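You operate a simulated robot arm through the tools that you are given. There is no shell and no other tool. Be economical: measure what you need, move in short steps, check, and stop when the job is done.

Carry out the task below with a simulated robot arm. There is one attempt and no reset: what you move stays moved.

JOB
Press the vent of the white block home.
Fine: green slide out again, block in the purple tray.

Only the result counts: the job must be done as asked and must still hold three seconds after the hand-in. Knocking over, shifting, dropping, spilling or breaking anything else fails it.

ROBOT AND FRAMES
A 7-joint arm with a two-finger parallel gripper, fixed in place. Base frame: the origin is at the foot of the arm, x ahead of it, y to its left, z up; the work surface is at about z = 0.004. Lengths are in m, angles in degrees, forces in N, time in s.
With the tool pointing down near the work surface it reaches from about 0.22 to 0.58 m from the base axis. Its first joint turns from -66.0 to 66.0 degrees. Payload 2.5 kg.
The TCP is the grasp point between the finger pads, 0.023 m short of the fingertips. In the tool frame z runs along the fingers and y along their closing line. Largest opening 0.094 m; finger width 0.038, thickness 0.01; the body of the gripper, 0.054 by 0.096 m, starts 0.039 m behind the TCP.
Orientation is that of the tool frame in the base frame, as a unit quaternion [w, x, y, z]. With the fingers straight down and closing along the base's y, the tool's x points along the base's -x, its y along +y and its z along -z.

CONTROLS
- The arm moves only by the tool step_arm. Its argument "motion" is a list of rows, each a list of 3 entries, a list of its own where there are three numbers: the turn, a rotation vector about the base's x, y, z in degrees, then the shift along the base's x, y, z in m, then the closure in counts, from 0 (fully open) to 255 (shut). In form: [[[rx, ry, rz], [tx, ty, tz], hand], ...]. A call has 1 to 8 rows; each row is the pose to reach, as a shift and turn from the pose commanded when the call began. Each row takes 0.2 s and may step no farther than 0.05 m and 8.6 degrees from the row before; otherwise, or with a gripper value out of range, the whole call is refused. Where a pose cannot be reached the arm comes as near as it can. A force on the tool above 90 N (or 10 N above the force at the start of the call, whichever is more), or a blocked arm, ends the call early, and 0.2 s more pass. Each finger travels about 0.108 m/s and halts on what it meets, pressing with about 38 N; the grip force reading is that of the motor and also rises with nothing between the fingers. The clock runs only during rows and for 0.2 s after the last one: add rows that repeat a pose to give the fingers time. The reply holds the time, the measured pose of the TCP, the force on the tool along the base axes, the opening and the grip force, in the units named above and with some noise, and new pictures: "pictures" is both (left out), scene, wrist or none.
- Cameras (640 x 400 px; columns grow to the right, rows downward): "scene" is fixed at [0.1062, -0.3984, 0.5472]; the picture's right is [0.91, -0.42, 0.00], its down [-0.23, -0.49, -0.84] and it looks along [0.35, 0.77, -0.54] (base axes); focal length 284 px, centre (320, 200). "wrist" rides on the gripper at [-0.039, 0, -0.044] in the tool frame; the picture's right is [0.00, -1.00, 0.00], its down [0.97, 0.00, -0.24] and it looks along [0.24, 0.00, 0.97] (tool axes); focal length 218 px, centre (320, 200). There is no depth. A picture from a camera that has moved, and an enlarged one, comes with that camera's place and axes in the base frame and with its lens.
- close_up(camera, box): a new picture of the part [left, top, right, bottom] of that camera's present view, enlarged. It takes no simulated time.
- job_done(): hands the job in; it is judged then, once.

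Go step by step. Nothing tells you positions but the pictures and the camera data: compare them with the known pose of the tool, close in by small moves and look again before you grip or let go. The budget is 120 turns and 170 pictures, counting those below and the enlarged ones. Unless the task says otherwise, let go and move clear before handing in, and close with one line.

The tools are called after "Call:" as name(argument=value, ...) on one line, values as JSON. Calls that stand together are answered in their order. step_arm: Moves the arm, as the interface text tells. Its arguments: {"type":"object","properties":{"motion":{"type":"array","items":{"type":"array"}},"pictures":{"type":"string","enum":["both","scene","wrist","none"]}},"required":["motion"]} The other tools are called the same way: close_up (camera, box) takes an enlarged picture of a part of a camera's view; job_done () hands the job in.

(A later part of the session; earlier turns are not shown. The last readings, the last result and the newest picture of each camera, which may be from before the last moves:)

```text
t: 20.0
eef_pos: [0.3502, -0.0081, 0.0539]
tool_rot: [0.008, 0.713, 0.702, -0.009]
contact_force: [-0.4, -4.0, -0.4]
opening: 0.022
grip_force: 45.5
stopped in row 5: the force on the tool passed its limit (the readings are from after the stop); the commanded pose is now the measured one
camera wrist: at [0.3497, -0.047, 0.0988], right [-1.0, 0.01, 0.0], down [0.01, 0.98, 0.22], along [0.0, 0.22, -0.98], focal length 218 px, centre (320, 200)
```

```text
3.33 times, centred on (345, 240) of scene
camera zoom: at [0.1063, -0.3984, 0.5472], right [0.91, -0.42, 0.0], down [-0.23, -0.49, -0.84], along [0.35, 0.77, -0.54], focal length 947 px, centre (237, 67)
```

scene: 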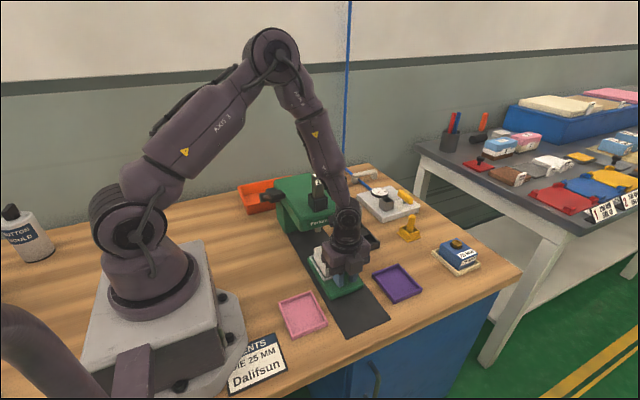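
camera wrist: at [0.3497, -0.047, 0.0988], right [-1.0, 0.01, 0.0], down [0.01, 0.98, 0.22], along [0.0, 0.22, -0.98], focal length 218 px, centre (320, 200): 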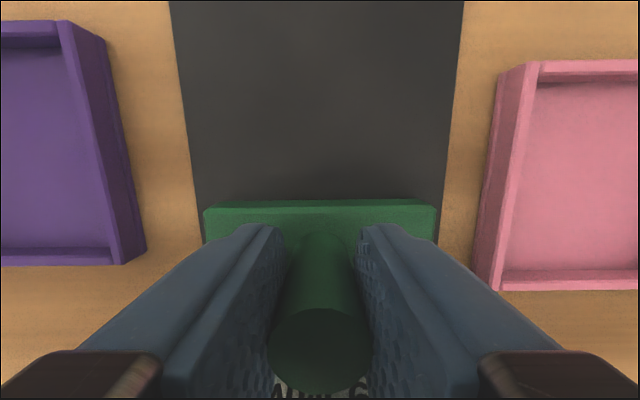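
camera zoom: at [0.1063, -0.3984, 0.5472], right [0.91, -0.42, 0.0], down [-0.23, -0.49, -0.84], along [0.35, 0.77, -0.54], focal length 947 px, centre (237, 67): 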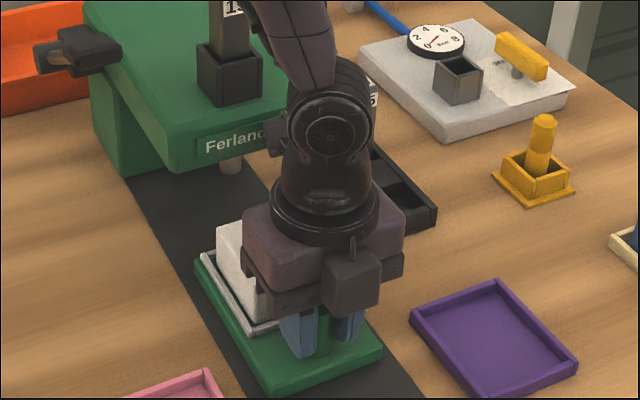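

The push stopped at +6 cm with a force spike. I'll try a slower, smaller push to see whether it is a hard stop.

Call:
step_arm(motion=[[[0, 0, 0], [0, 0.003, 0], 255], [[0, 0, 0], [0, 0.006, 0], 255], [[0, 0, 0], [0, 0.009, 0], 255], [[0, 0, 0], [0, 0.012, 0], 255]])

Call:
close_up(camera="scene", box=[280, 200, 380, 300])

```text
t: 21.0
eef_pos: [0.3509, -0.0084, 0.0545]
tool_rot: [0.014, 0.717, 0.697, -0.013]
contact_force: [-16.3, -80.5, 0.3]
opening: 0.0217
grip_force: 45.1
camera wrist: at [0.3491, -0.047, 0.1001], right [-1.0, 0.03, 0.0], down [0.03, 0.98, 0.2], along [0.01, 0.2, -0.98], focal length 218 px, centre (320, 200)
```

scene: 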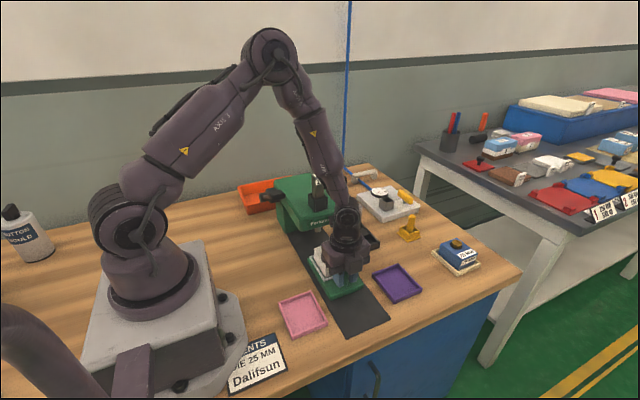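
wrist: 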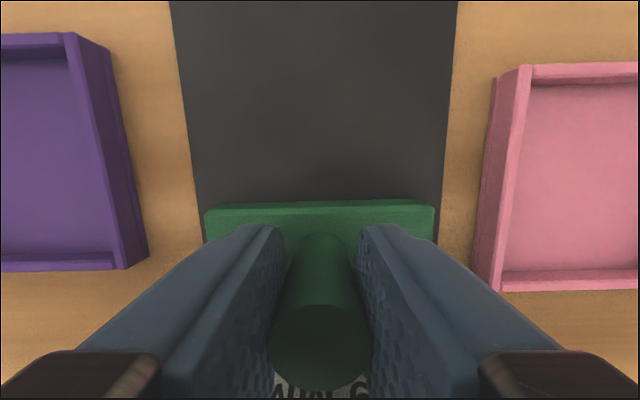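

```text
4.00 times, centred on (330, 250) of scene
camera zoom: at [0.1062, -0.3985, 0.5472], right [0.91, -0.42, 0.0], down [-0.23, -0.49, -0.84], along [0.35, 0.77, -0.54], focal length 1136 px, centre (280, 0)
```

zoom: 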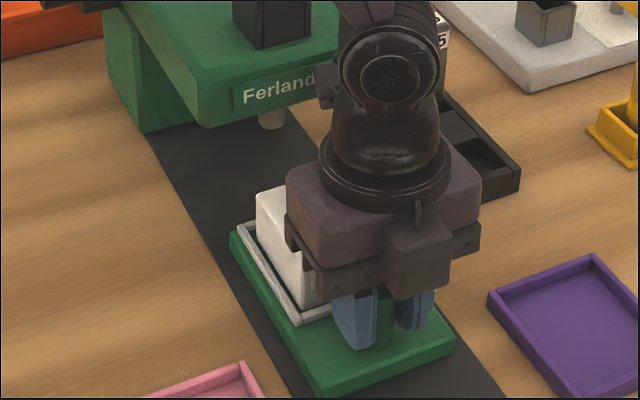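

A hard stop at 6 cm of travel, well short of the ram. I'll relax, let go of the knob, rise and look along the track to find what blocks it.

Call:
step_arm(motion=[[[0, 0, 0], [0, -0.002, 0], 255], [[0, 0, 0], [0, -0.002, 0], 100], [[0, 0, 0], [0, -0.002, 0], 0], [[0, 0, 0], [0, -0.012, 0.04], 0], [[0, 0, 0], [0, -0.03, 0.08], 0], [[0, 0, 0], [0, -0.06, 0.12], 0], [[0, 0, 0], [0, -0.08, 0.14], 0]])

Call:
close_up(camera="scene", box=[270, 190, 390, 300])

Call:
close_up(camera="wrist", box=[200, 150, 440, 400])

```text
t: 22.6
eef_pos: [0.3513, -0.0777, 0.1942]
tool_rot: [0.008, 0.712, 0.702, -0.008]
contact_force: [-0.8, -0.1, 0.2]
opening: 0.0937
grip_force: 0.2
camera wrist: at [0.3503, -0.1159, 0.2381], right [-1.0, 0.01, 0.0], down [0.01, 0.98, 0.22], along [0.0, 0.22, -0.98], focal length 218 px, centre (320, 200)
```

scene: 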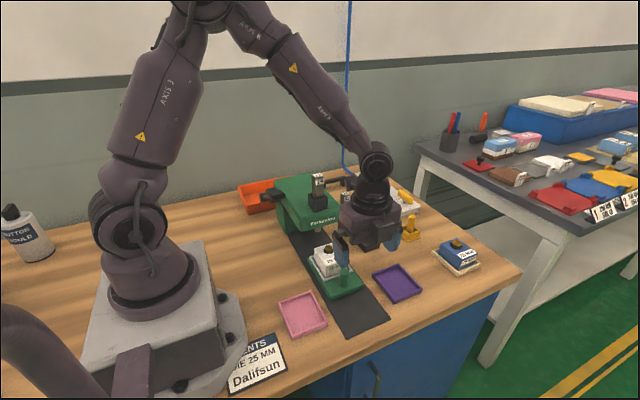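
wrist: 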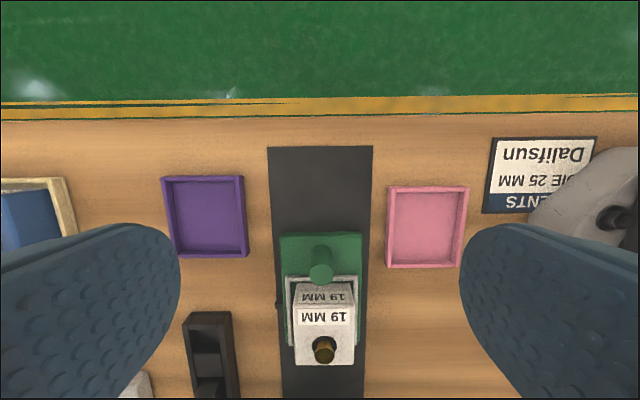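

```text
3.64 times, centred on (330, 245) of scene
camera zoom: at [0.1062, -0.3984, 0.5472], right [0.91, -0.42, 0.0], down [-0.23, -0.49, -0.84], along [0.35, 0.77, -0.54], focal length 1033 px, centre (284, 36)
```

zoom: 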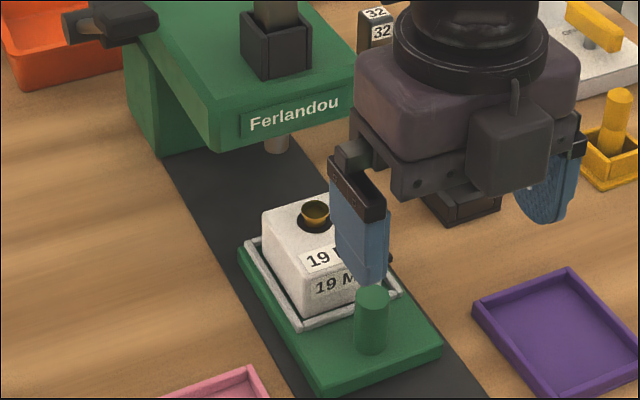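

```text
1.60 times, centred on (320, 275) of wrist
camera zoom: at [0.3503, -0.1159, 0.2381], right [-1.0, 0.01, 0.0], down [0.01, 0.98, 0.22], along [0.0, 0.22, -0.98], focal length 349 px, centre (320, 80)
```

zoom: 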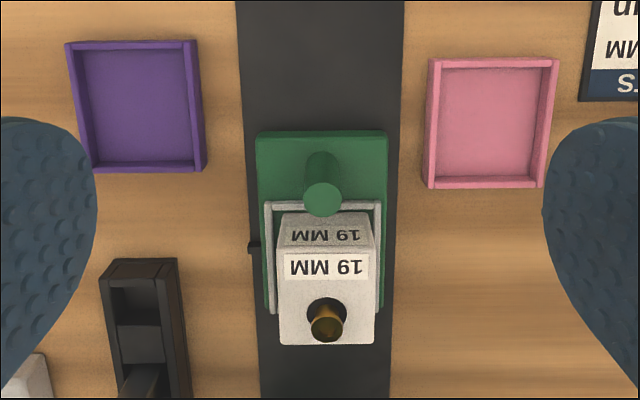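

The small black nub moves with the slide on its +x side. I'll look closer at it and at the throat of the press from this side.

Call:
step_arm(motion=[[[0, 0, 0], [0.04, 0.01, 0.0], 0], [[0, 0, 0], [0.06, 0.04, -0.01], 0], [[8, 0, 0], [0.06, 0.04, -0.03], 0], [[16, 0, 0], [0.06, 0.03, -0.05], 0], [[24, 0, 0], [0.06, 0.02, -0.06], 0], [[32, 0, 0], [0.06, 0.01, -0.07], 0], [[32, 0, 0], [0.06, 0.01, -0.07], 0]])

Call:
close_up(camera="wrist", box=[200, 150, 460, 400])

```text
t: 24.2
eef_pos: [0.4111, -0.0663, 0.1227]
tool_rot: [-0.189, 0.686, 0.677, 0.187]
contact_force: [-0.8, -0.1, -0.1]
opening: 0.094
grip_force: 0.0
camera wrist: at [0.41, -0.1231, 0.1409], right [-1.0, 0.01, 0.01], down [0.01, 0.71, 0.7], along [0.0, 0.7, -0.71], focal length 218 px, centre (320, 200)
```

scene: 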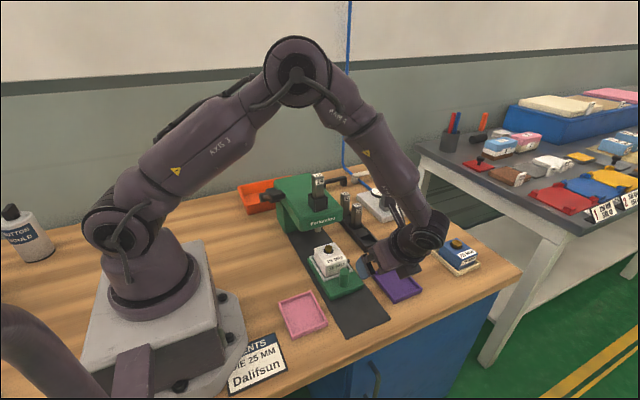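
wrist: 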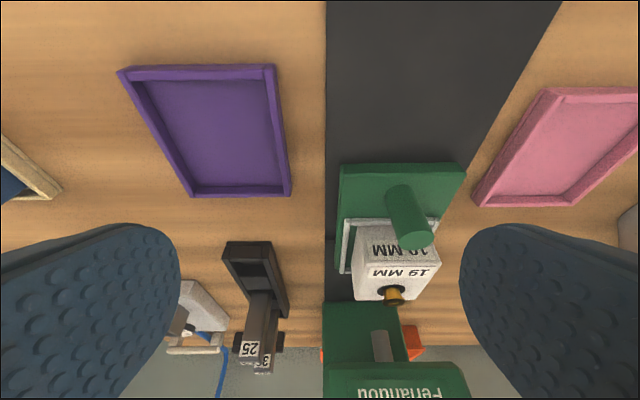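

```text
1.60 times, centred on (330, 275) of wrist
camera zoom: at [0.41, -0.1231, 0.1409], right [-1.0, 0.01, 0.01], down [0.01, 0.71, 0.7], along [0.0, 0.7, -0.71], focal length 349 px, centre (304, 80)
```

zoom: 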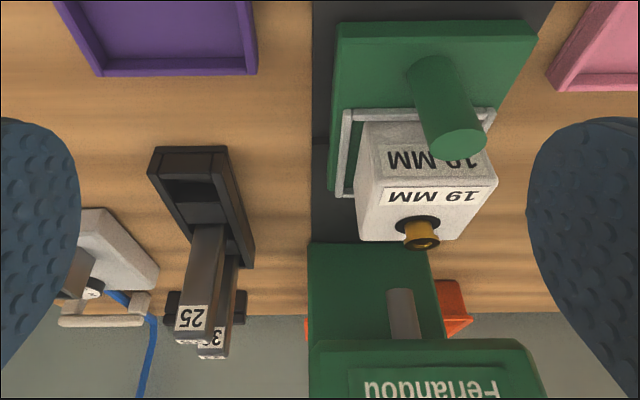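

The throat looks clear all the way to the column, so the stop may relate to that nub. I'll turn the camera back to view the +x side of the slide and press.

Call:
step_arm(motion=[[[-8, 0, 0], [0, 0, 0.03], 0], [[-16, 0, 0], [0, 0, 0.06], 0], [[-24, 0, 0], [0.0, 0.02, 0.08], 0], [[-32, 0, 0], [0.0, 0.04, 0.1], 0], [[-32, 0, 0], [0.02, 0.06, 0.12], 0], [[-32, 0, 0], [0.04, 0.08, 0.12], 0]], pictures="none")

Call:
step_arm(motion=[[[0, 0, 8.5], [0, 0, 0.0], 0], [[0, 0, 17], [0, 0, 0], 0], [[0, 0, 25.5], [0, 0, 0], 0], [[0, 0, 34], [0, 0, 0], 0], [[0, 0, 42.5], [0, 0, 0], 0], [[0, 0, 51], [0.01, 0.01, 0], 0], [[0, 0, 59.5], [0.02, 0.02, 0], 0], [[0, 0, 68], [0.03, 0.03, 0], 0]], pictures="none")

Call:
step_arm(motion=[[[0, 0, 8.5], [0, 0, 0.0], 0], [[0, 0, 17], [0, 0, 0], 0], [[0, 0, 22], [0, 0, 0], 0]])

```text
t: 25.6
eef_pos: [0.4486, 0.0132, 0.2446]
tool_rot: [0.008, 0.712, 0.702, -0.009]
contact_force: [0.4, 0.0, 0.2]
opening: 0.0938
grip_force: 0.0
```

```text
t: 27.4
eef_pos: [0.4813, 0.0448, 0.2439]
tool_rot: [0.012, 0.198, 0.98, -0.002]
contact_force: [-0.3, 0.1, -0.4]
opening: 0.094
grip_force: 0.1
```

```text
t: 28.2
eef_pos: [0.4796, 0.0449, 0.2436]
tool_rot: [0.011, 0.007, 1.0, 0.001]
contact_force: [-0.3, -0.3, 0.3]
opening: 0.0941
grip_force: 0.0
camera wrist: at [0.5184, 0.0434, 0.2887], right [-0.01, -1.0, 0.0], down [-0.98, 0.01, 0.22], along [-0.22, 0.0, -0.98], focal length 218 px, centre (320, 200)
```

scene: 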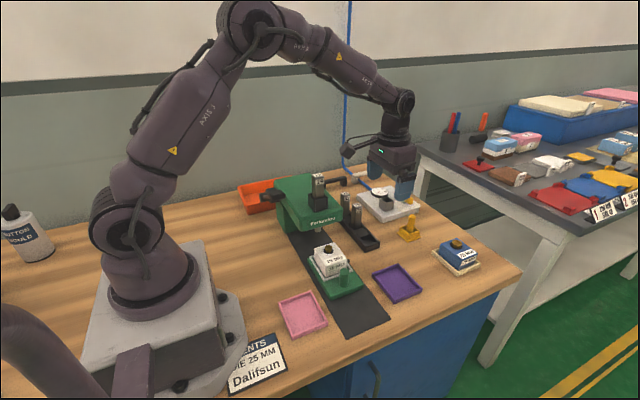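
wrist: 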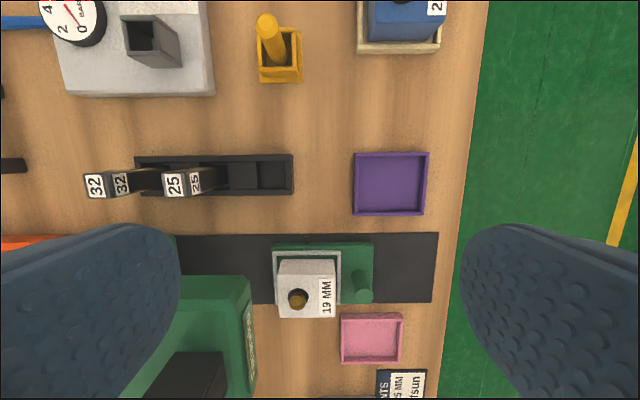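

Call:
close_up(camera="wrist", box=[170, 190, 450, 365])

Call:
close_up(camera="scene", box=[290, 190, 390, 290])

Call:
close_up(camera="wrist", box=[40, 0, 320, 175])

```text
2.29 times, centred on (310, 278) of wrist
camera zoom: at [0.5184, 0.0434, 0.2887], right [-0.01, -1.0, 0.0], down [-0.98, 0.01, 0.22], along [-0.22, 0.0, -0.98], focal length 499 px, centre (343, 23)
```

zoom: 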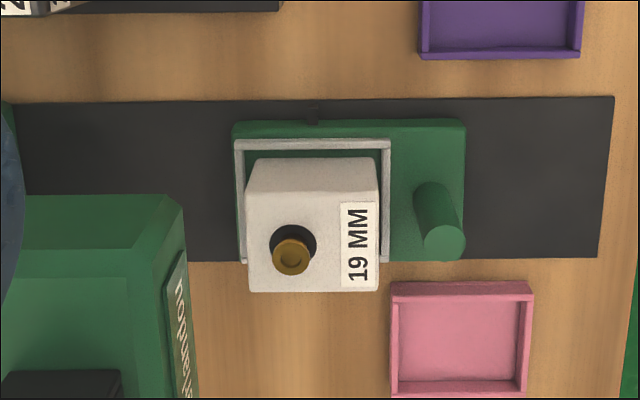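

```text
4.00 times, centred on (340, 240) of scene
camera zoom: at [0.1062, -0.3984, 0.5472], right [0.91, -0.42, 0.0], down [-0.23, -0.49, -0.84], along [0.35, 0.77, -0.54], focal length 1136 px, centre (240, 40)
```

zoom: 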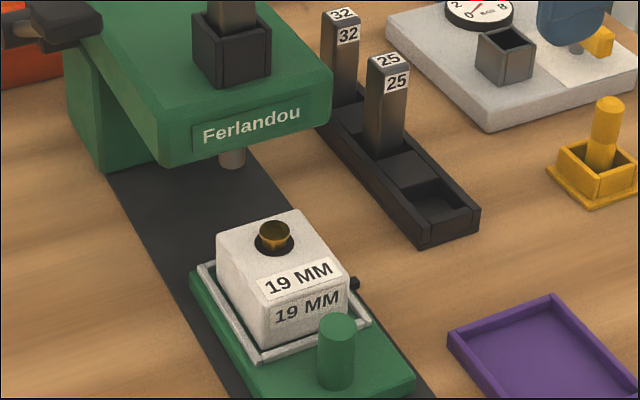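

```text
2.29 times, centred on (180, 88) of wrist
camera zoom: at [0.5184, 0.0434, 0.2887], right [-0.01, -1.0, 0.0], down [-0.98, 0.01, 0.22], along [-0.22, 0.0, -0.98], focal length 499 px, centre (640, 457)
```

zoom: 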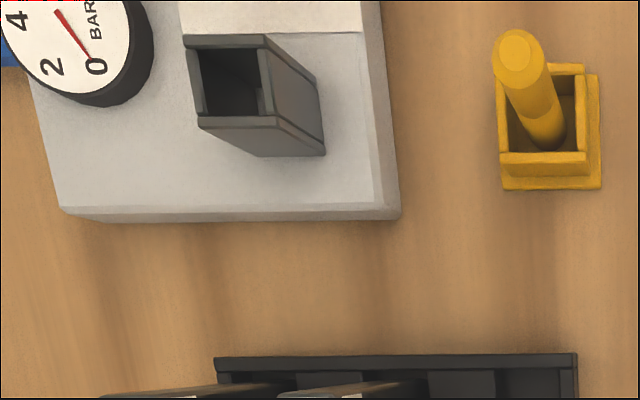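

Nothing visible blocks the slide, so I'll test it with a low push directly on its end face using closed fingertips, which avoids any twisting at the knob.

Call:
step_arm(motion=[[[0, 0, 0], [-0.03, -0.03, -0.02], 150], [[0, 0, 0], [-0.06, -0.06, -0.04], 255], [[0, 0, 0], [-0.1, -0.09, -0.06], 255], [[0, 0, 0], [-0.128, -0.1, -0.09], 255], [[0, 0, 0], [-0.128, -0.1, -0.13], 255], [[0, 0, 0], [-0.128, -0.1, -0.17], 255], [[0, 0, 0], [-0.128, -0.1, -0.205], 255]])

Call:
close_up(camera="scene", box=[290, 190, 390, 310])

```text
refused: row 3 steps farther than a row can; nothing moved
```

```text
3.33 times, centred on (340, 250) of scene
camera zoom: at [0.1062, -0.3984, 0.5472], right [0.91, -0.42, 0.0], down [-0.23, -0.49, -0.84], along [0.35, 0.77, -0.54], focal length 947 px, centre (253, 33)
```

zoom: 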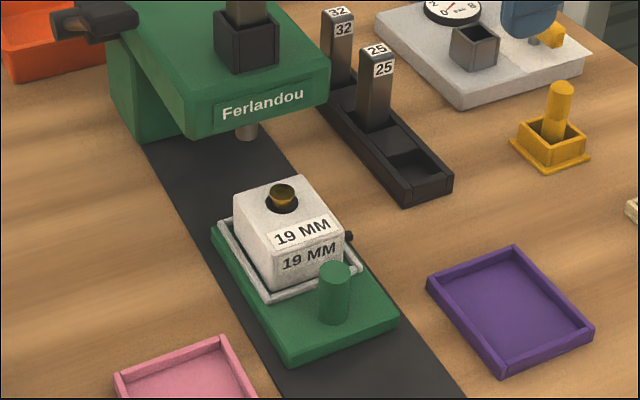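

A step was too long; I'll resend with shorter rows.

Call:
step_arm(motion=[[[0, 0, 0], [-0.025, -0.03, -0.02], 150], [[0, 0, 0], [-0.05, -0.06, -0.03], 255], [[0, 0, 0], [-0.085, -0.085, -0.05], 255], [[0, 0, 0], [-0.115, -0.1, -0.08], 255], [[0, 0, 0], [-0.128, -0.1, -0.12], 255], [[0, 0, 0], [-0.128, -0.1, -0.165], 255], [[0, 0, 0], [-0.128, -0.1, -0.205], 255]])

Call:
close_up(camera="scene", box=[290, 190, 390, 310])

```text
t: 29.8
eef_pos: [0.3529, -0.0574, 0.038]
tool_rot: [0.013, 0.007, 1.0, 0.001]
contact_force: [0.4, -0.3, -0.5]
opening: 0.0
grip_force: 38.1
camera wrist: at [0.3913, -0.0592, 0.082], right [-0.01, -1.0, 0.0], down [-0.98, 0.01, 0.22], along [-0.22, 0.0, -0.98], focal length 218 px, centre (320, 200)
```

scene: 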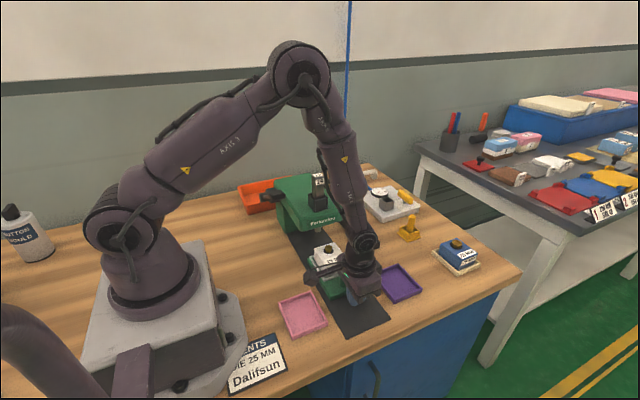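
wrist: 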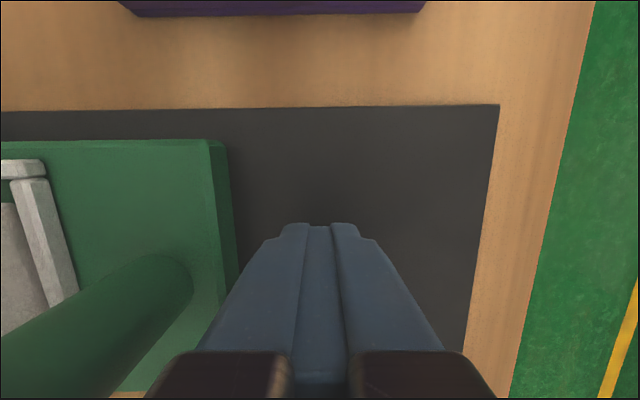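

```text
3.33 times, centred on (340, 250) of scene
camera zoom: at [0.1062, -0.3984, 0.5472], right [0.91, -0.42, 0.0], down [-0.23, -0.49, -0.84], along [0.35, 0.77, -0.54], focal length 947 px, centre (253, 33)
```

zoom: 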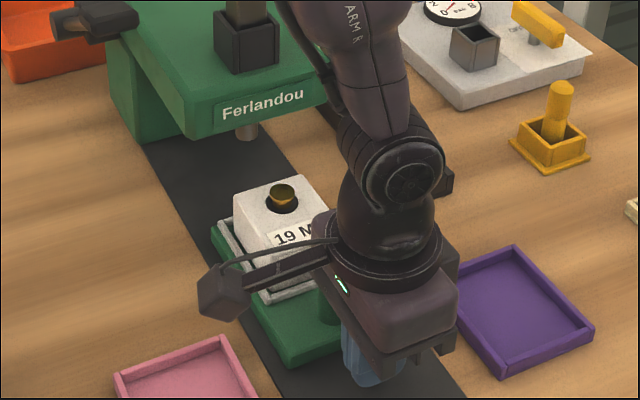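

Call:
step_arm(motion=[[[0, 0, 0], [-0.002, 0.01, -0.004], 255], [[0, 0, 0], [-0.002, 0.018, -0.004], 255], [[0, 0, 0], [-0.002, 0.024, -0.004], 255], [[0, 0, 0], [-0.002, 0.03, -0.004], 255], [[0, 0, 0], [-0.002, 0.036, -0.004], 255]])

Call:
close_up(camera="scene", box=[290, 190, 390, 310])

```text
t: 31.0
eef_pos: [0.3504, -0.0201, 0.0352]
tool_rot: [0.011, 0.007, 1.0, -0.001]
contact_force: [0.1, -0.9, -1.1]
opening: 0.0
grip_force: 38.1
camera wrist: at [0.3887, -0.021, 0.0796], right [-0.01, -1.0, 0.0], down [-0.98, 0.01, 0.22], along [-0.22, 0.0, -0.98], focal length 218 px, centre (320, 200)
```

scene: 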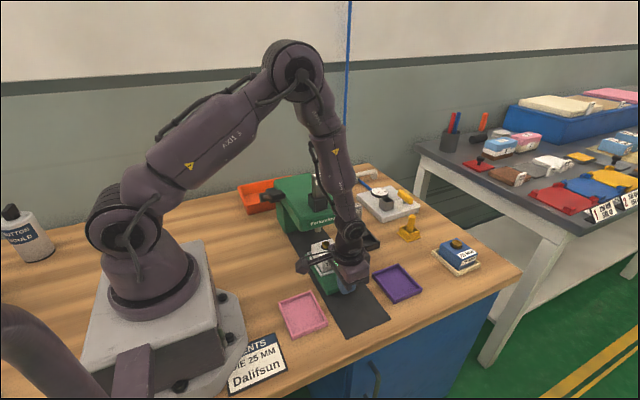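
wrist: 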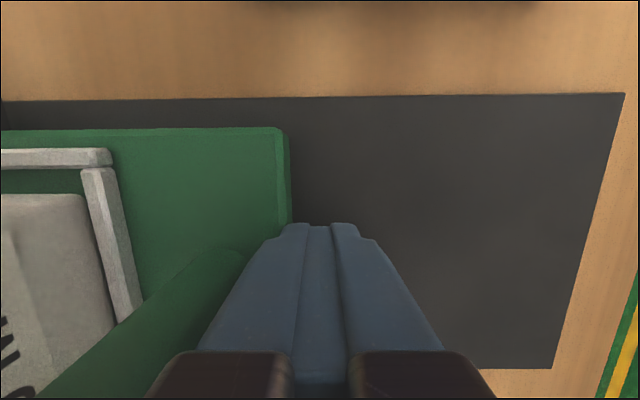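

```text
3.33 times, centred on (340, 250) of scene
camera zoom: at [0.1062, -0.3984, 0.5472], right [0.91, -0.42, 0.0], down [-0.23, -0.49, -0.84], along [0.35, 0.77, -0.54], focal length 947 px, centre (253, 33)
```

zoom: 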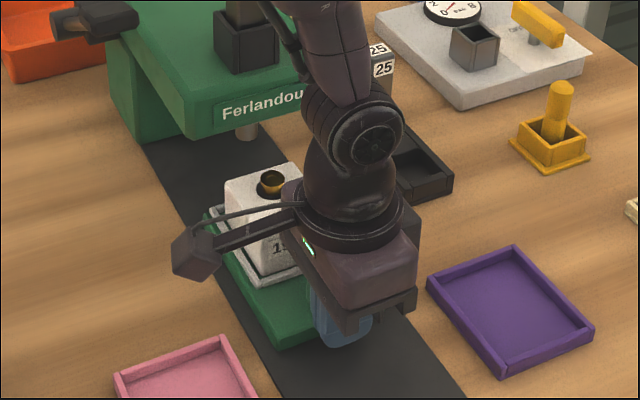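

The slide does move under a low push, with almost no force. Continue pushing gently.

Call:
step_arm(motion=[[[0, 0, 0], [0, 0.01, 0], 255], [[0, 0, 0], [0, 0.02, 0], 255], [[0, 0, 0], [0, 0.03, 0], 255], [[0, 0, 0], [0, 0.04, 0], 255]])

Call:
close_up(camera="scene", box=[270, 190, 370, 310])

```text
t: 32.0
eef_pos: [0.3499, 0.0219, 0.0341]
tool_rot: [0.011, 0.007, 1.0, 0.0]
contact_force: [0.0, 0.4, -0.4]
opening: 0.0
grip_force: 37.7
camera wrist: at [0.3885, 0.0193, 0.0796], right [-0.01, -1.0, 0.0], down [-0.98, 0.01, 0.22], along [-0.22, 0.0, -0.98], focal length 218 px, centre (320, 200)
```

scene: 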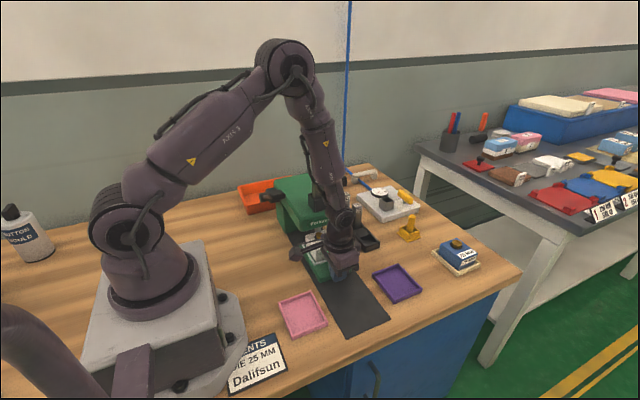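
wrist: 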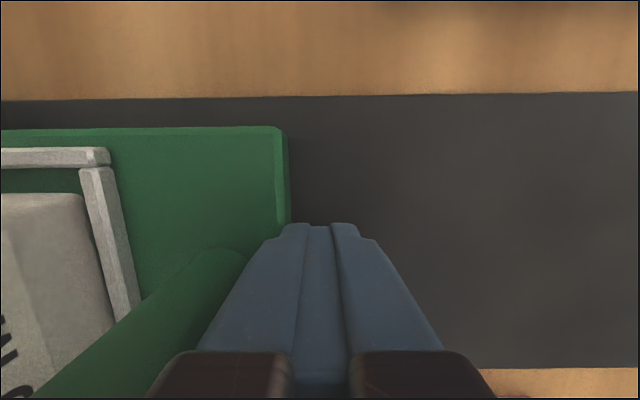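

```text
3.33 times, centred on (320, 250) of scene
camera zoom: at [0.1062, -0.3984, 0.5472], right [0.91, -0.42, 0.0], down [-0.23, -0.49, -0.84], along [0.35, 0.77, -0.54], focal length 947 px, centre (320, 33)
```

zoom: 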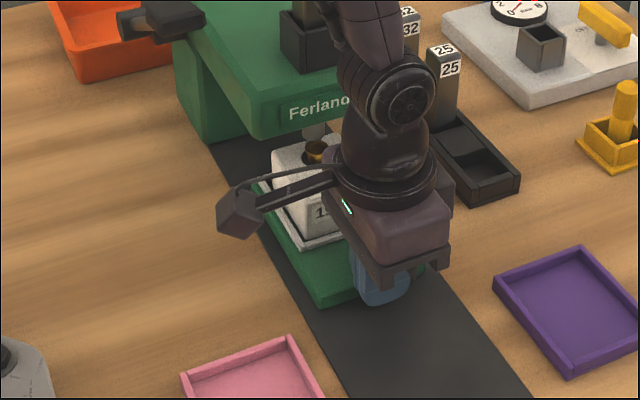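

Vent is now nearly under the ram. Push on in small increments to find the home stop.

Call:
step_arm(motion=[[[0, 0, 0], [0, 0.004, 0], 255], [[0, 0, 0], [0, 0.008, 0], 255], [[0, 0, 0], [0, 0.012, 0], 255]])

Call:
close_up(camera="scene", box=[280, 200, 350, 280])

```text
t: 32.8
eef_pos: [0.3499, 0.0326, 0.0341]
tool_rot: [0.012, 0.007, 1.0, 0.0]
contact_force: [0.0, 0.0, 0.0]
opening: 0.0
grip_force: 37.5
camera wrist: at [0.3882, 0.0308, 0.0789], right [-0.01, -1.0, 0.0], down [-0.98, 0.01, 0.22], along [-0.22, 0.0, -0.98], focal length 218 px, centre (320, 200)
```

scene: 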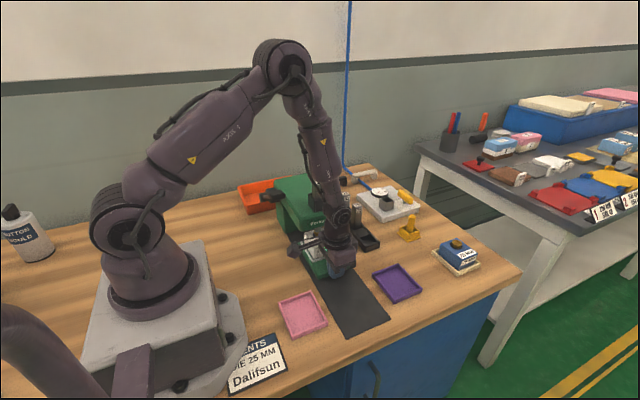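
wrist: 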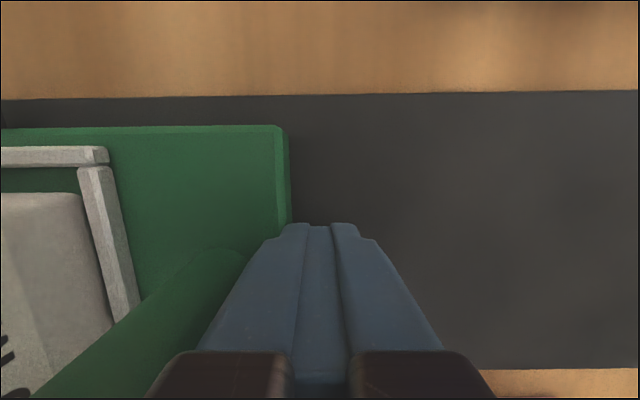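

```text
5.00 times, centred on (315, 240) of scene
camera zoom: at [0.1062, -0.3984, 0.5472], right [0.91, -0.42, 0.0], down [-0.23, -0.49, -0.84], along [0.35, 0.77, -0.54], focal length 1420 px, centre (345, 0)
```

zoom: 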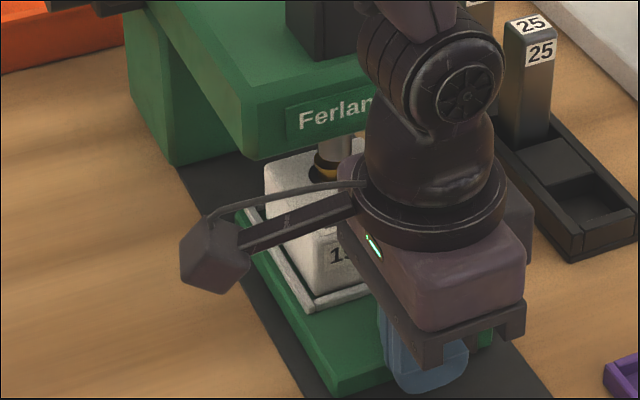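

The vent is right by the ram. I'll back off and look at the alignment unobstructed.

Call:
step_arm(motion=[[[0, 0, 0], [0, -0.02, 0], 255], [[0, 0, 0], [0, -0.05, 0.02], 255], [[0, 0, 0], [0, -0.09, 0.05], 255], [[0, 0, 0], [0.04, -0.11, 0.08], 255], [[0, 0, 0], [0.08, -0.11, 0.1], 255], [[0, 0, 0], [0.1, -0.11, 0.1], 255]])

Call:
close_up(camera="scene", box=[280, 200, 350, 280])

```text
refused: row 4 steps farther than a row can; nothing moved
```

```text
5.00 times, centred on (315, 240) of scene
camera zoom: at [0.1062, -0.3984, 0.5472], right [0.91, -0.42, 0.0], down [-0.23, -0.49, -0.84], along [0.35, 0.77, -0.54], focal length 1420 px, centre (345, 0)
```

zoom: 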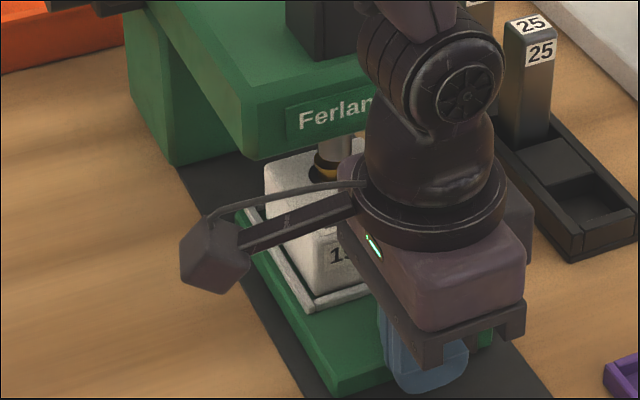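

Call:
step_arm(motion=[[[0, 0, 0], [0, -0.03, 0], 255], [[0, 0, 0], [0, -0.06, 0.02], 255], [[0, 0, 0], [0, -0.09, 0.05], 255], [[0, 0, 0], [0.025, -0.11, 0.08], 255], [[0, 0, 0], [0.065, -0.11, 0.1], 255], [[0, 0, 0], [0.1, -0.11, 0.1], 255]])

Call:
close_up(camera="scene", box=[280, 200, 350, 280])

```text
t: 34.2
eef_pos: [0.4481, -0.076, 0.1362]
tool_rot: [0.011, 0.007, 1.0, 0.0]
contact_force: [-0.6, 0.8, 0.2]
opening: 0.0001
grip_force: 37.7
camera wrist: at [0.4872, -0.0776, 0.181], right [-0.01, -1.0, 0.0], down [-0.98, 0.01, 0.22], along [-0.22, 0.0, -0.98], focal length 218 px, centre (320, 200)
```

scene: 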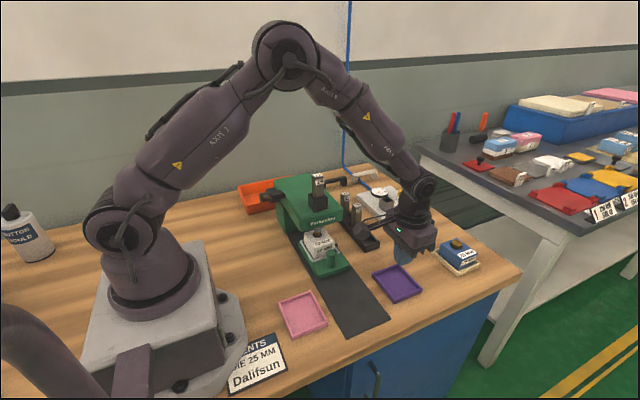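
wrist: 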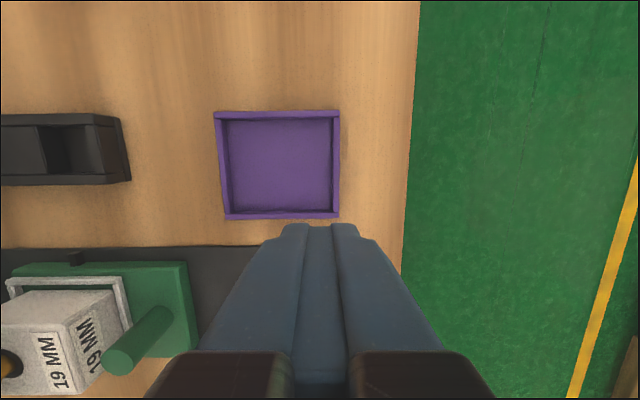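

```text
5.00 times, centred on (315, 240) of scene
camera zoom: at [0.1062, -0.3984, 0.5472], right [0.91, -0.42, 0.0], down [-0.23, -0.49, -0.84], along [0.35, 0.77, -0.54], focal length 1420 px, centre (345, 0)
```

zoom: 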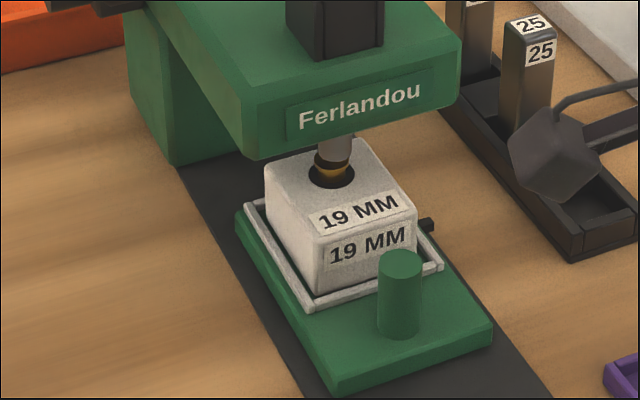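

The vent is under the ram, perhaps slightly past it. I'll take a side view from +x to check alignment along y.

Call:
step_arm(motion=[[[0, 0, 0], [0.02, 0.02, 0.03], 255], [[0, 8, 0], [0.045, 0.05, 0.06], 255], [[0, 16, 0], [0.06, 0.085, 0.08], 255], [[0, 24, 0], [0.065, 0.12, 0.08], 255], [[0, 32, 0], [0.065, 0.16, 0.08], 255], [[0, 40, 0], [0.065, 0.2, 0.07], 255], [[0, 48, 0], [0.065, 0.205, 0.05], 255], [[0, 48, 0], [0.065, 0.205, 0.05], 255]])

Call:
close_up(camera="wrist", box=[200, 50, 440, 230])

```text
t: 36.0
eef_pos: [0.4735, 0.1515, 0.1822]
tool_rot: [-0.327, 0.003, 0.945, -0.005]
contact_force: [0.1, 0.8, -0.6]
opening: 0.0
grip_force: 38.5
out of reach, approached as far as the arm can: row 5, 6, 7, 8
camera wrist: at [0.5314, 0.1499, 0.1916], right [0.0, -1.0, 0.01], down [-0.62, 0.01, 0.79], along [-0.79, -0.01, -0.62], focal length 218 px, centre (320, 200)
```

scene: 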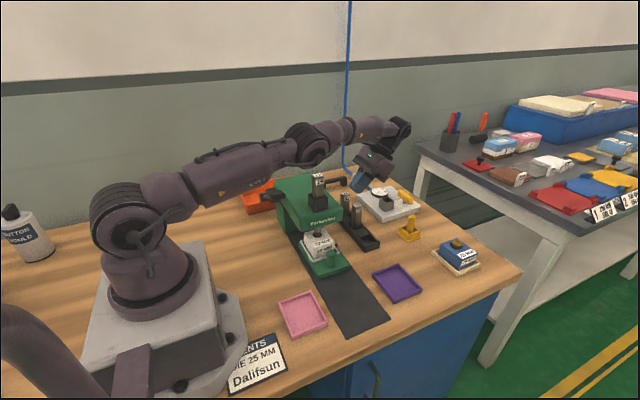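
wrist: 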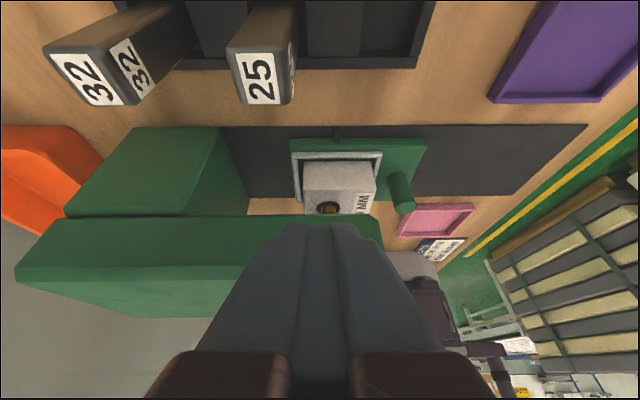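

```text
2.22 times, centred on (320, 140) of wrist
camera zoom: at [0.5314, 0.1499, 0.1916], right [0.0, -1.0, 0.01], down [-0.62, 0.01, 0.79], along [-0.79, -0.01, -0.62], focal length 485 px, centre (320, 333)
```

zoom: 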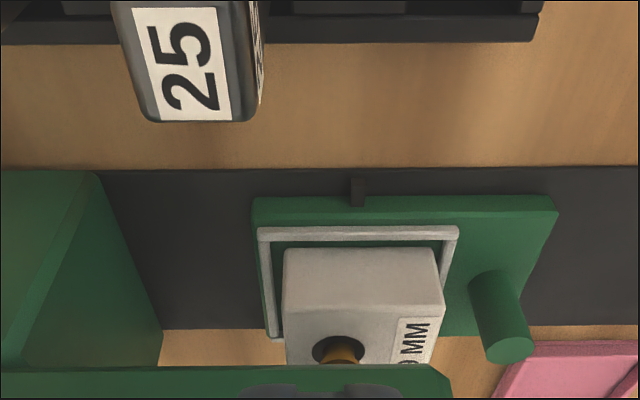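

Side view puts the vent at y about 0.1415; the die axis I triangulate at about y 0.1375, x 0.347. I'll go over to the lever next, untilting high above the die, and look at it from above.

Call:
step_arm(motion=[[[0, -8, 0], [0, 0, 0.045], 255], [[0, -16, 0], [-0.01, 0, 0.09], 255], [[0, -24, 0], [-0.03, 0, 0.13], 255], [[0, -32, 0], [-0.06, 0, 0.16], 255], [[0, -38, 0], [-0.1, 0, 0.18], 255], [[0, -38, 0], [-0.145, 0, 0.18], 255], [[0, -38, 0], [-0.19, 0, 0.18], 255]])

Call:
close_up(camera="scene", box=[230, 160, 350, 280])

```text
t: 37.6
eef_pos: [0.2835, 0.15, 0.3594]
tool_rot: [0.001, 0.004, 1.0, -0.004]
contact_force: [0.0, -0.2, 0.8]
opening: 0.0
grip_force: 38.2
camera wrist: at [0.3231, 0.1496, 0.4035], right [-0.01, -1.0, 0.01], down [-0.97, 0.01, 0.24], along [-0.24, -0.01, -0.97], focal length 218 px, centre (320, 200)
```

scene: 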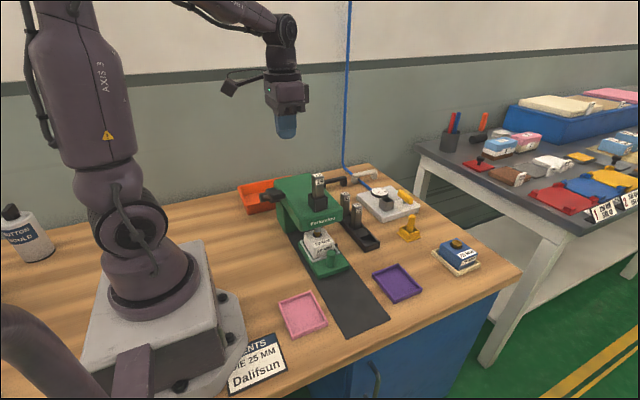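
wrist: 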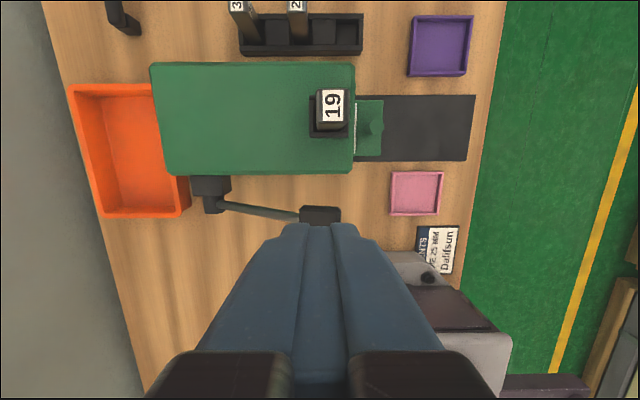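

```text
3.33 times, centred on (290, 220) of scene
camera zoom: at [0.1063, -0.3984, 0.5472], right [0.91, -0.42, 0.0], down [-0.23, -0.49, -0.84], along [0.35, 0.77, -0.54], focal length 947 px, centre (420, 133)
```

zoom: 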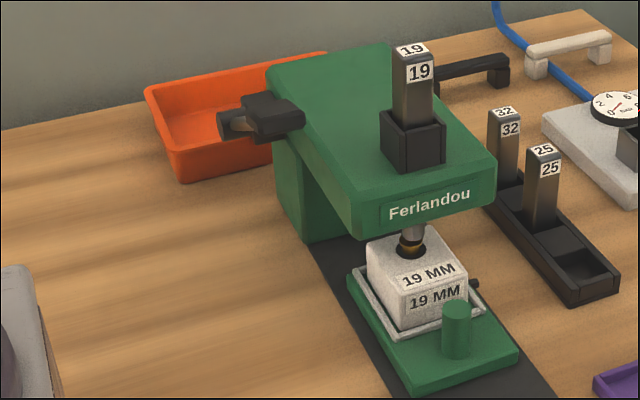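

The lever knob is near (0.255, 0.15, 0.21). I also realise the gadget on the gripper's side must have hit the press in the earlier push. I'll descend above the knob with closed fingers.

Call:
step_arm(motion=[[[0, 0, 0], [-0.02, 0, -0.04], 255], [[0, 0, 0], [-0.029, 0, -0.08], 255], [[0, 0, 0], [-0.029, 0, -0.1], 255], [[0, 0, 0], [-0.029, 0, -0.1], 255]])

Call:
close_up(camera="scene", box=[210, 120, 350, 240])

```text
t: 38.6
eef_pos: [0.2542, 0.1505, 0.2617]
tool_rot: [0.001, 0.004, 1.0, -0.005]
contact_force: [-0.3, 0.5, 1.1]
opening: 0.0002
grip_force: 38.1
camera wrist: at [0.293, 0.1496, 0.3053], right [-0.01, -1.0, 0.01], down [-0.97, 0.01, 0.24], along [-0.24, -0.01, -0.97], focal length 218 px, centre (320, 200)
```

scene: 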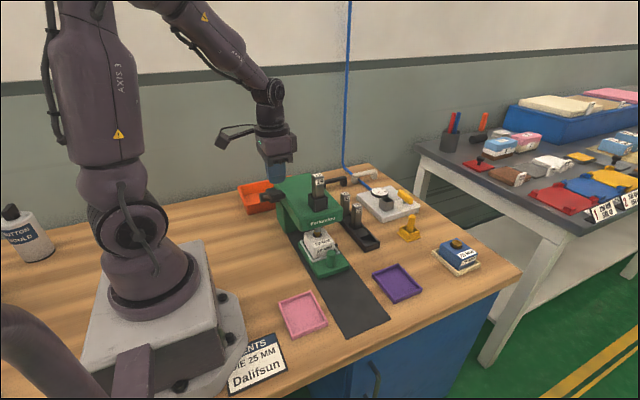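
wrist: 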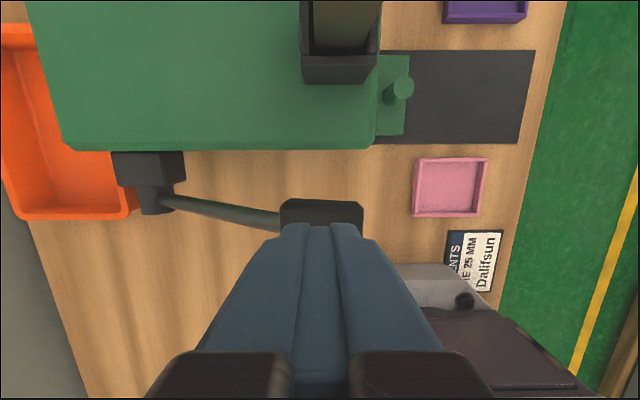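

```text
3.33 times, centred on (280, 180) of scene
camera zoom: at [0.1062, -0.3984, 0.5472], right [0.91, -0.42, 0.0], down [-0.23, -0.49, -0.84], along [0.35, 0.77, -0.54], focal length 947 px, centre (453, 267)
```

zoom: 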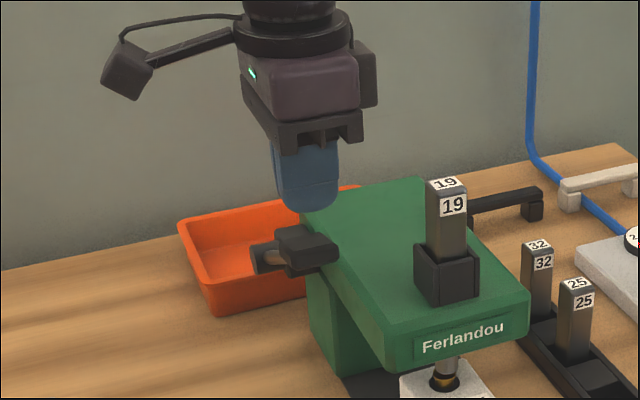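

Fingertips are right above the knob. Press down slowly and watch.

Call:
step_arm(motion=[[[0, 0, 0], [0.002, 0, -0.015], 255], [[0, 0, 0], [0.002, 0, -0.025], 255], [[0, 0, 0], [0.002, 0, -0.035], 255], [[0, 0, 0], [0.002, 0, -0.045], 255]])

Call:
close_up(camera="scene", box=[230, 150, 370, 270])

```text
t: 39.6
eef_pos: [0.2545, 0.1512, 0.2175]
tool_rot: [0.0, 0.004, 1.0, -0.006]
contact_force: [-0.1, -1.6, 4.2]
opening: 0.0001
grip_force: 37.9
camera wrist: at [0.2951, 0.1502, 0.26], right [-0.01, -1.0, 0.01], down [-0.97, 0.01, 0.24], along [-0.24, -0.01, -0.97], focal length 218 px, centre (320, 200)
```

scene: 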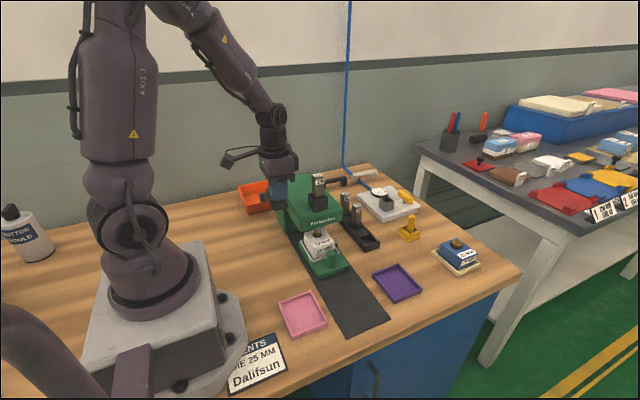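
wrist: 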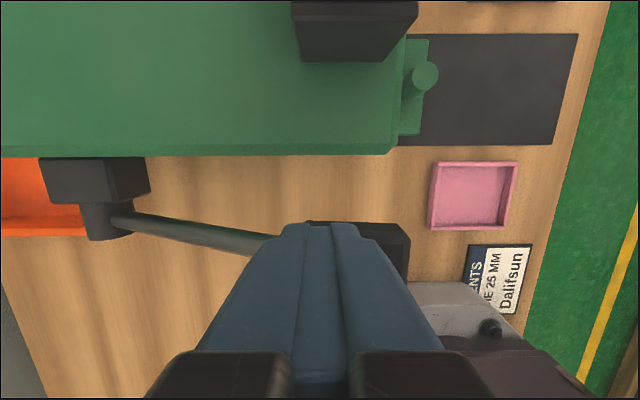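

```text
3.33 times, centred on (300, 210) of scene
camera zoom: at [0.1062, -0.3984, 0.5472], right [0.91, -0.42, 0.0], down [-0.23, -0.49, -0.84], along [0.35, 0.77, -0.54], focal length 947 px, centre (387, 167)
```

zoom: 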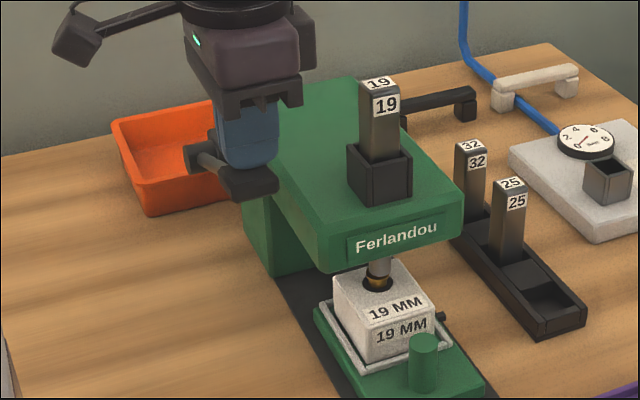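

Call:
close_up(camera="scene", box=[285, 205, 345, 270])

```text
6.15 times, centred on (315, 238) of scene
camera zoom: at [0.1062, -0.3984, 0.5472], right [0.91, -0.42, 0.0], down [-0.23, -0.49, -0.84], along [0.35, 0.77, -0.54], focal length 1748 px, centre (351, -31)
```

zoom: 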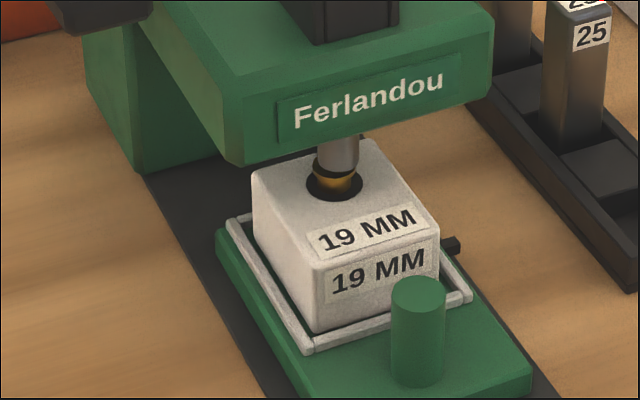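

The lever yields easily and I need to follow the knob a bit toward -y. Continue pressing in short steps, watching the ram.

Call:
step_arm(motion=[[[0, 0, 0], [0, -0.006, -0.008], 255], [[0, 0, 0], [0, -0.01, -0.016], 255], [[0, 0, 0], [0, -0.012, -0.024], 255]])

Call:
close_up(camera="scene", box=[285, 205, 345, 270])

```text
t: 40.4
eef_pos: [0.2564, 0.1396, 0.1923]
tool_rot: [0.0, 0.005, 1.0, -0.006]
contact_force: [-3.1, -1.6, 1.6]
opening: 0.0
grip_force: 37.9
camera wrist: at [0.2952, 0.1379, 0.2364], right [-0.01, -1.0, 0.01], down [-0.97, 0.01, 0.24], along [-0.24, -0.01, -0.97], focal length 218 px, centre (320, 200)
```

scene: 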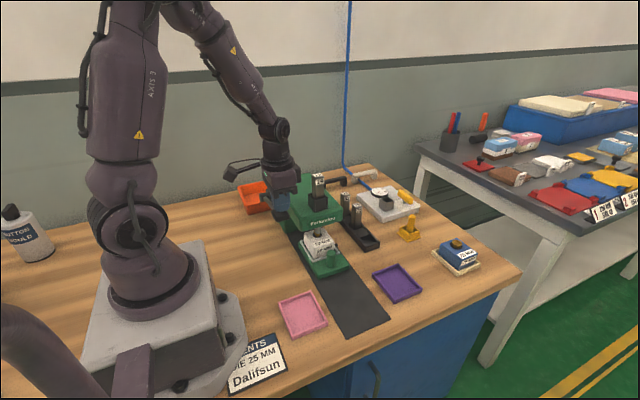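
wrist: 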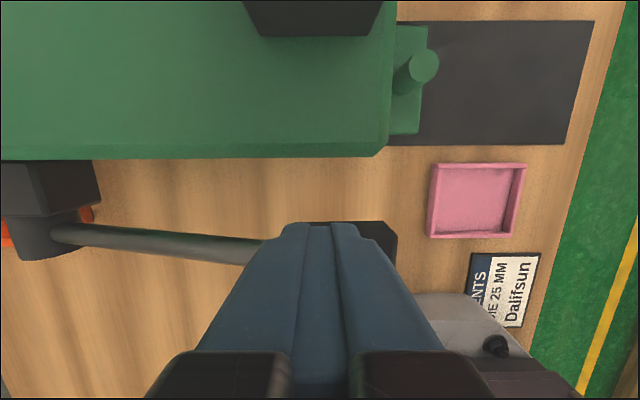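

```text
6.15 times, centred on (315, 238) of scene
camera zoom: at [0.1062, -0.3984, 0.5472], right [0.91, -0.42, 0.0], down [-0.23, -0.49, -0.84], along [0.35, 0.77, -0.54], focal length 1748 px, centre (351, -31)
```

zoom: 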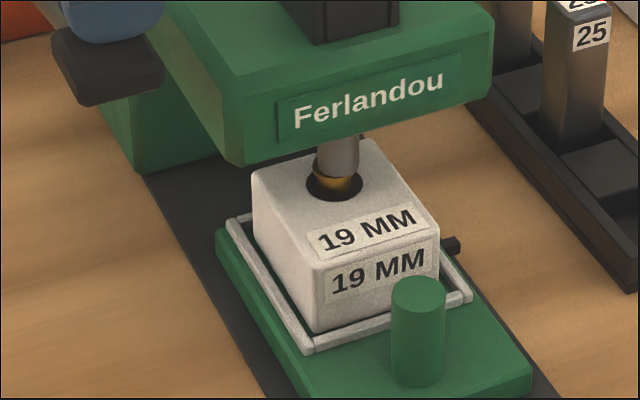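

Call:
step_arm(motion=[[[0, 0, 0], [0, 0, -0.008], 255], [[0, 0, 0], [0, 0, -0.016], 255]], pictures="none")

Call:
close_up(camera="scene", box=[300, 220, 340, 260])

```text
t: 41.0
eef_pos: [0.2553, 0.1389, 0.1777]
tool_rot: [0.0, 0.004, 1.0, -0.004]
contact_force: [0.4, -5.8, 4.9]
opening: 0.0
grip_force: 37.5
```

```text
10.00 times, centred on (320, 240) of scene
camera zoom: at [0.1062, -0.3984, 0.5472], right [0.91, -0.42, 0.0], down [-0.23, -0.49, -0.84], along [0.35, 0.77, -0.54], focal length 2840 px, centre (320, -200)
```

zoom: 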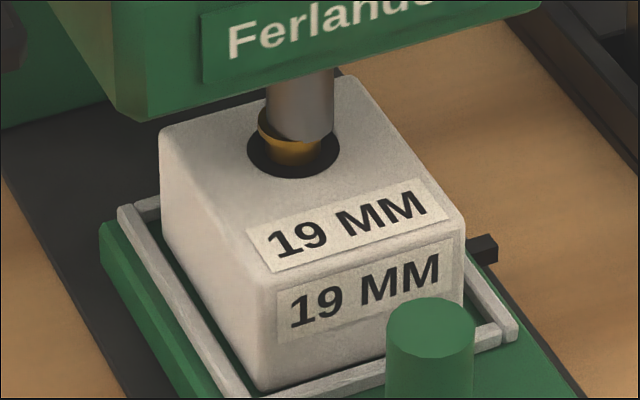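

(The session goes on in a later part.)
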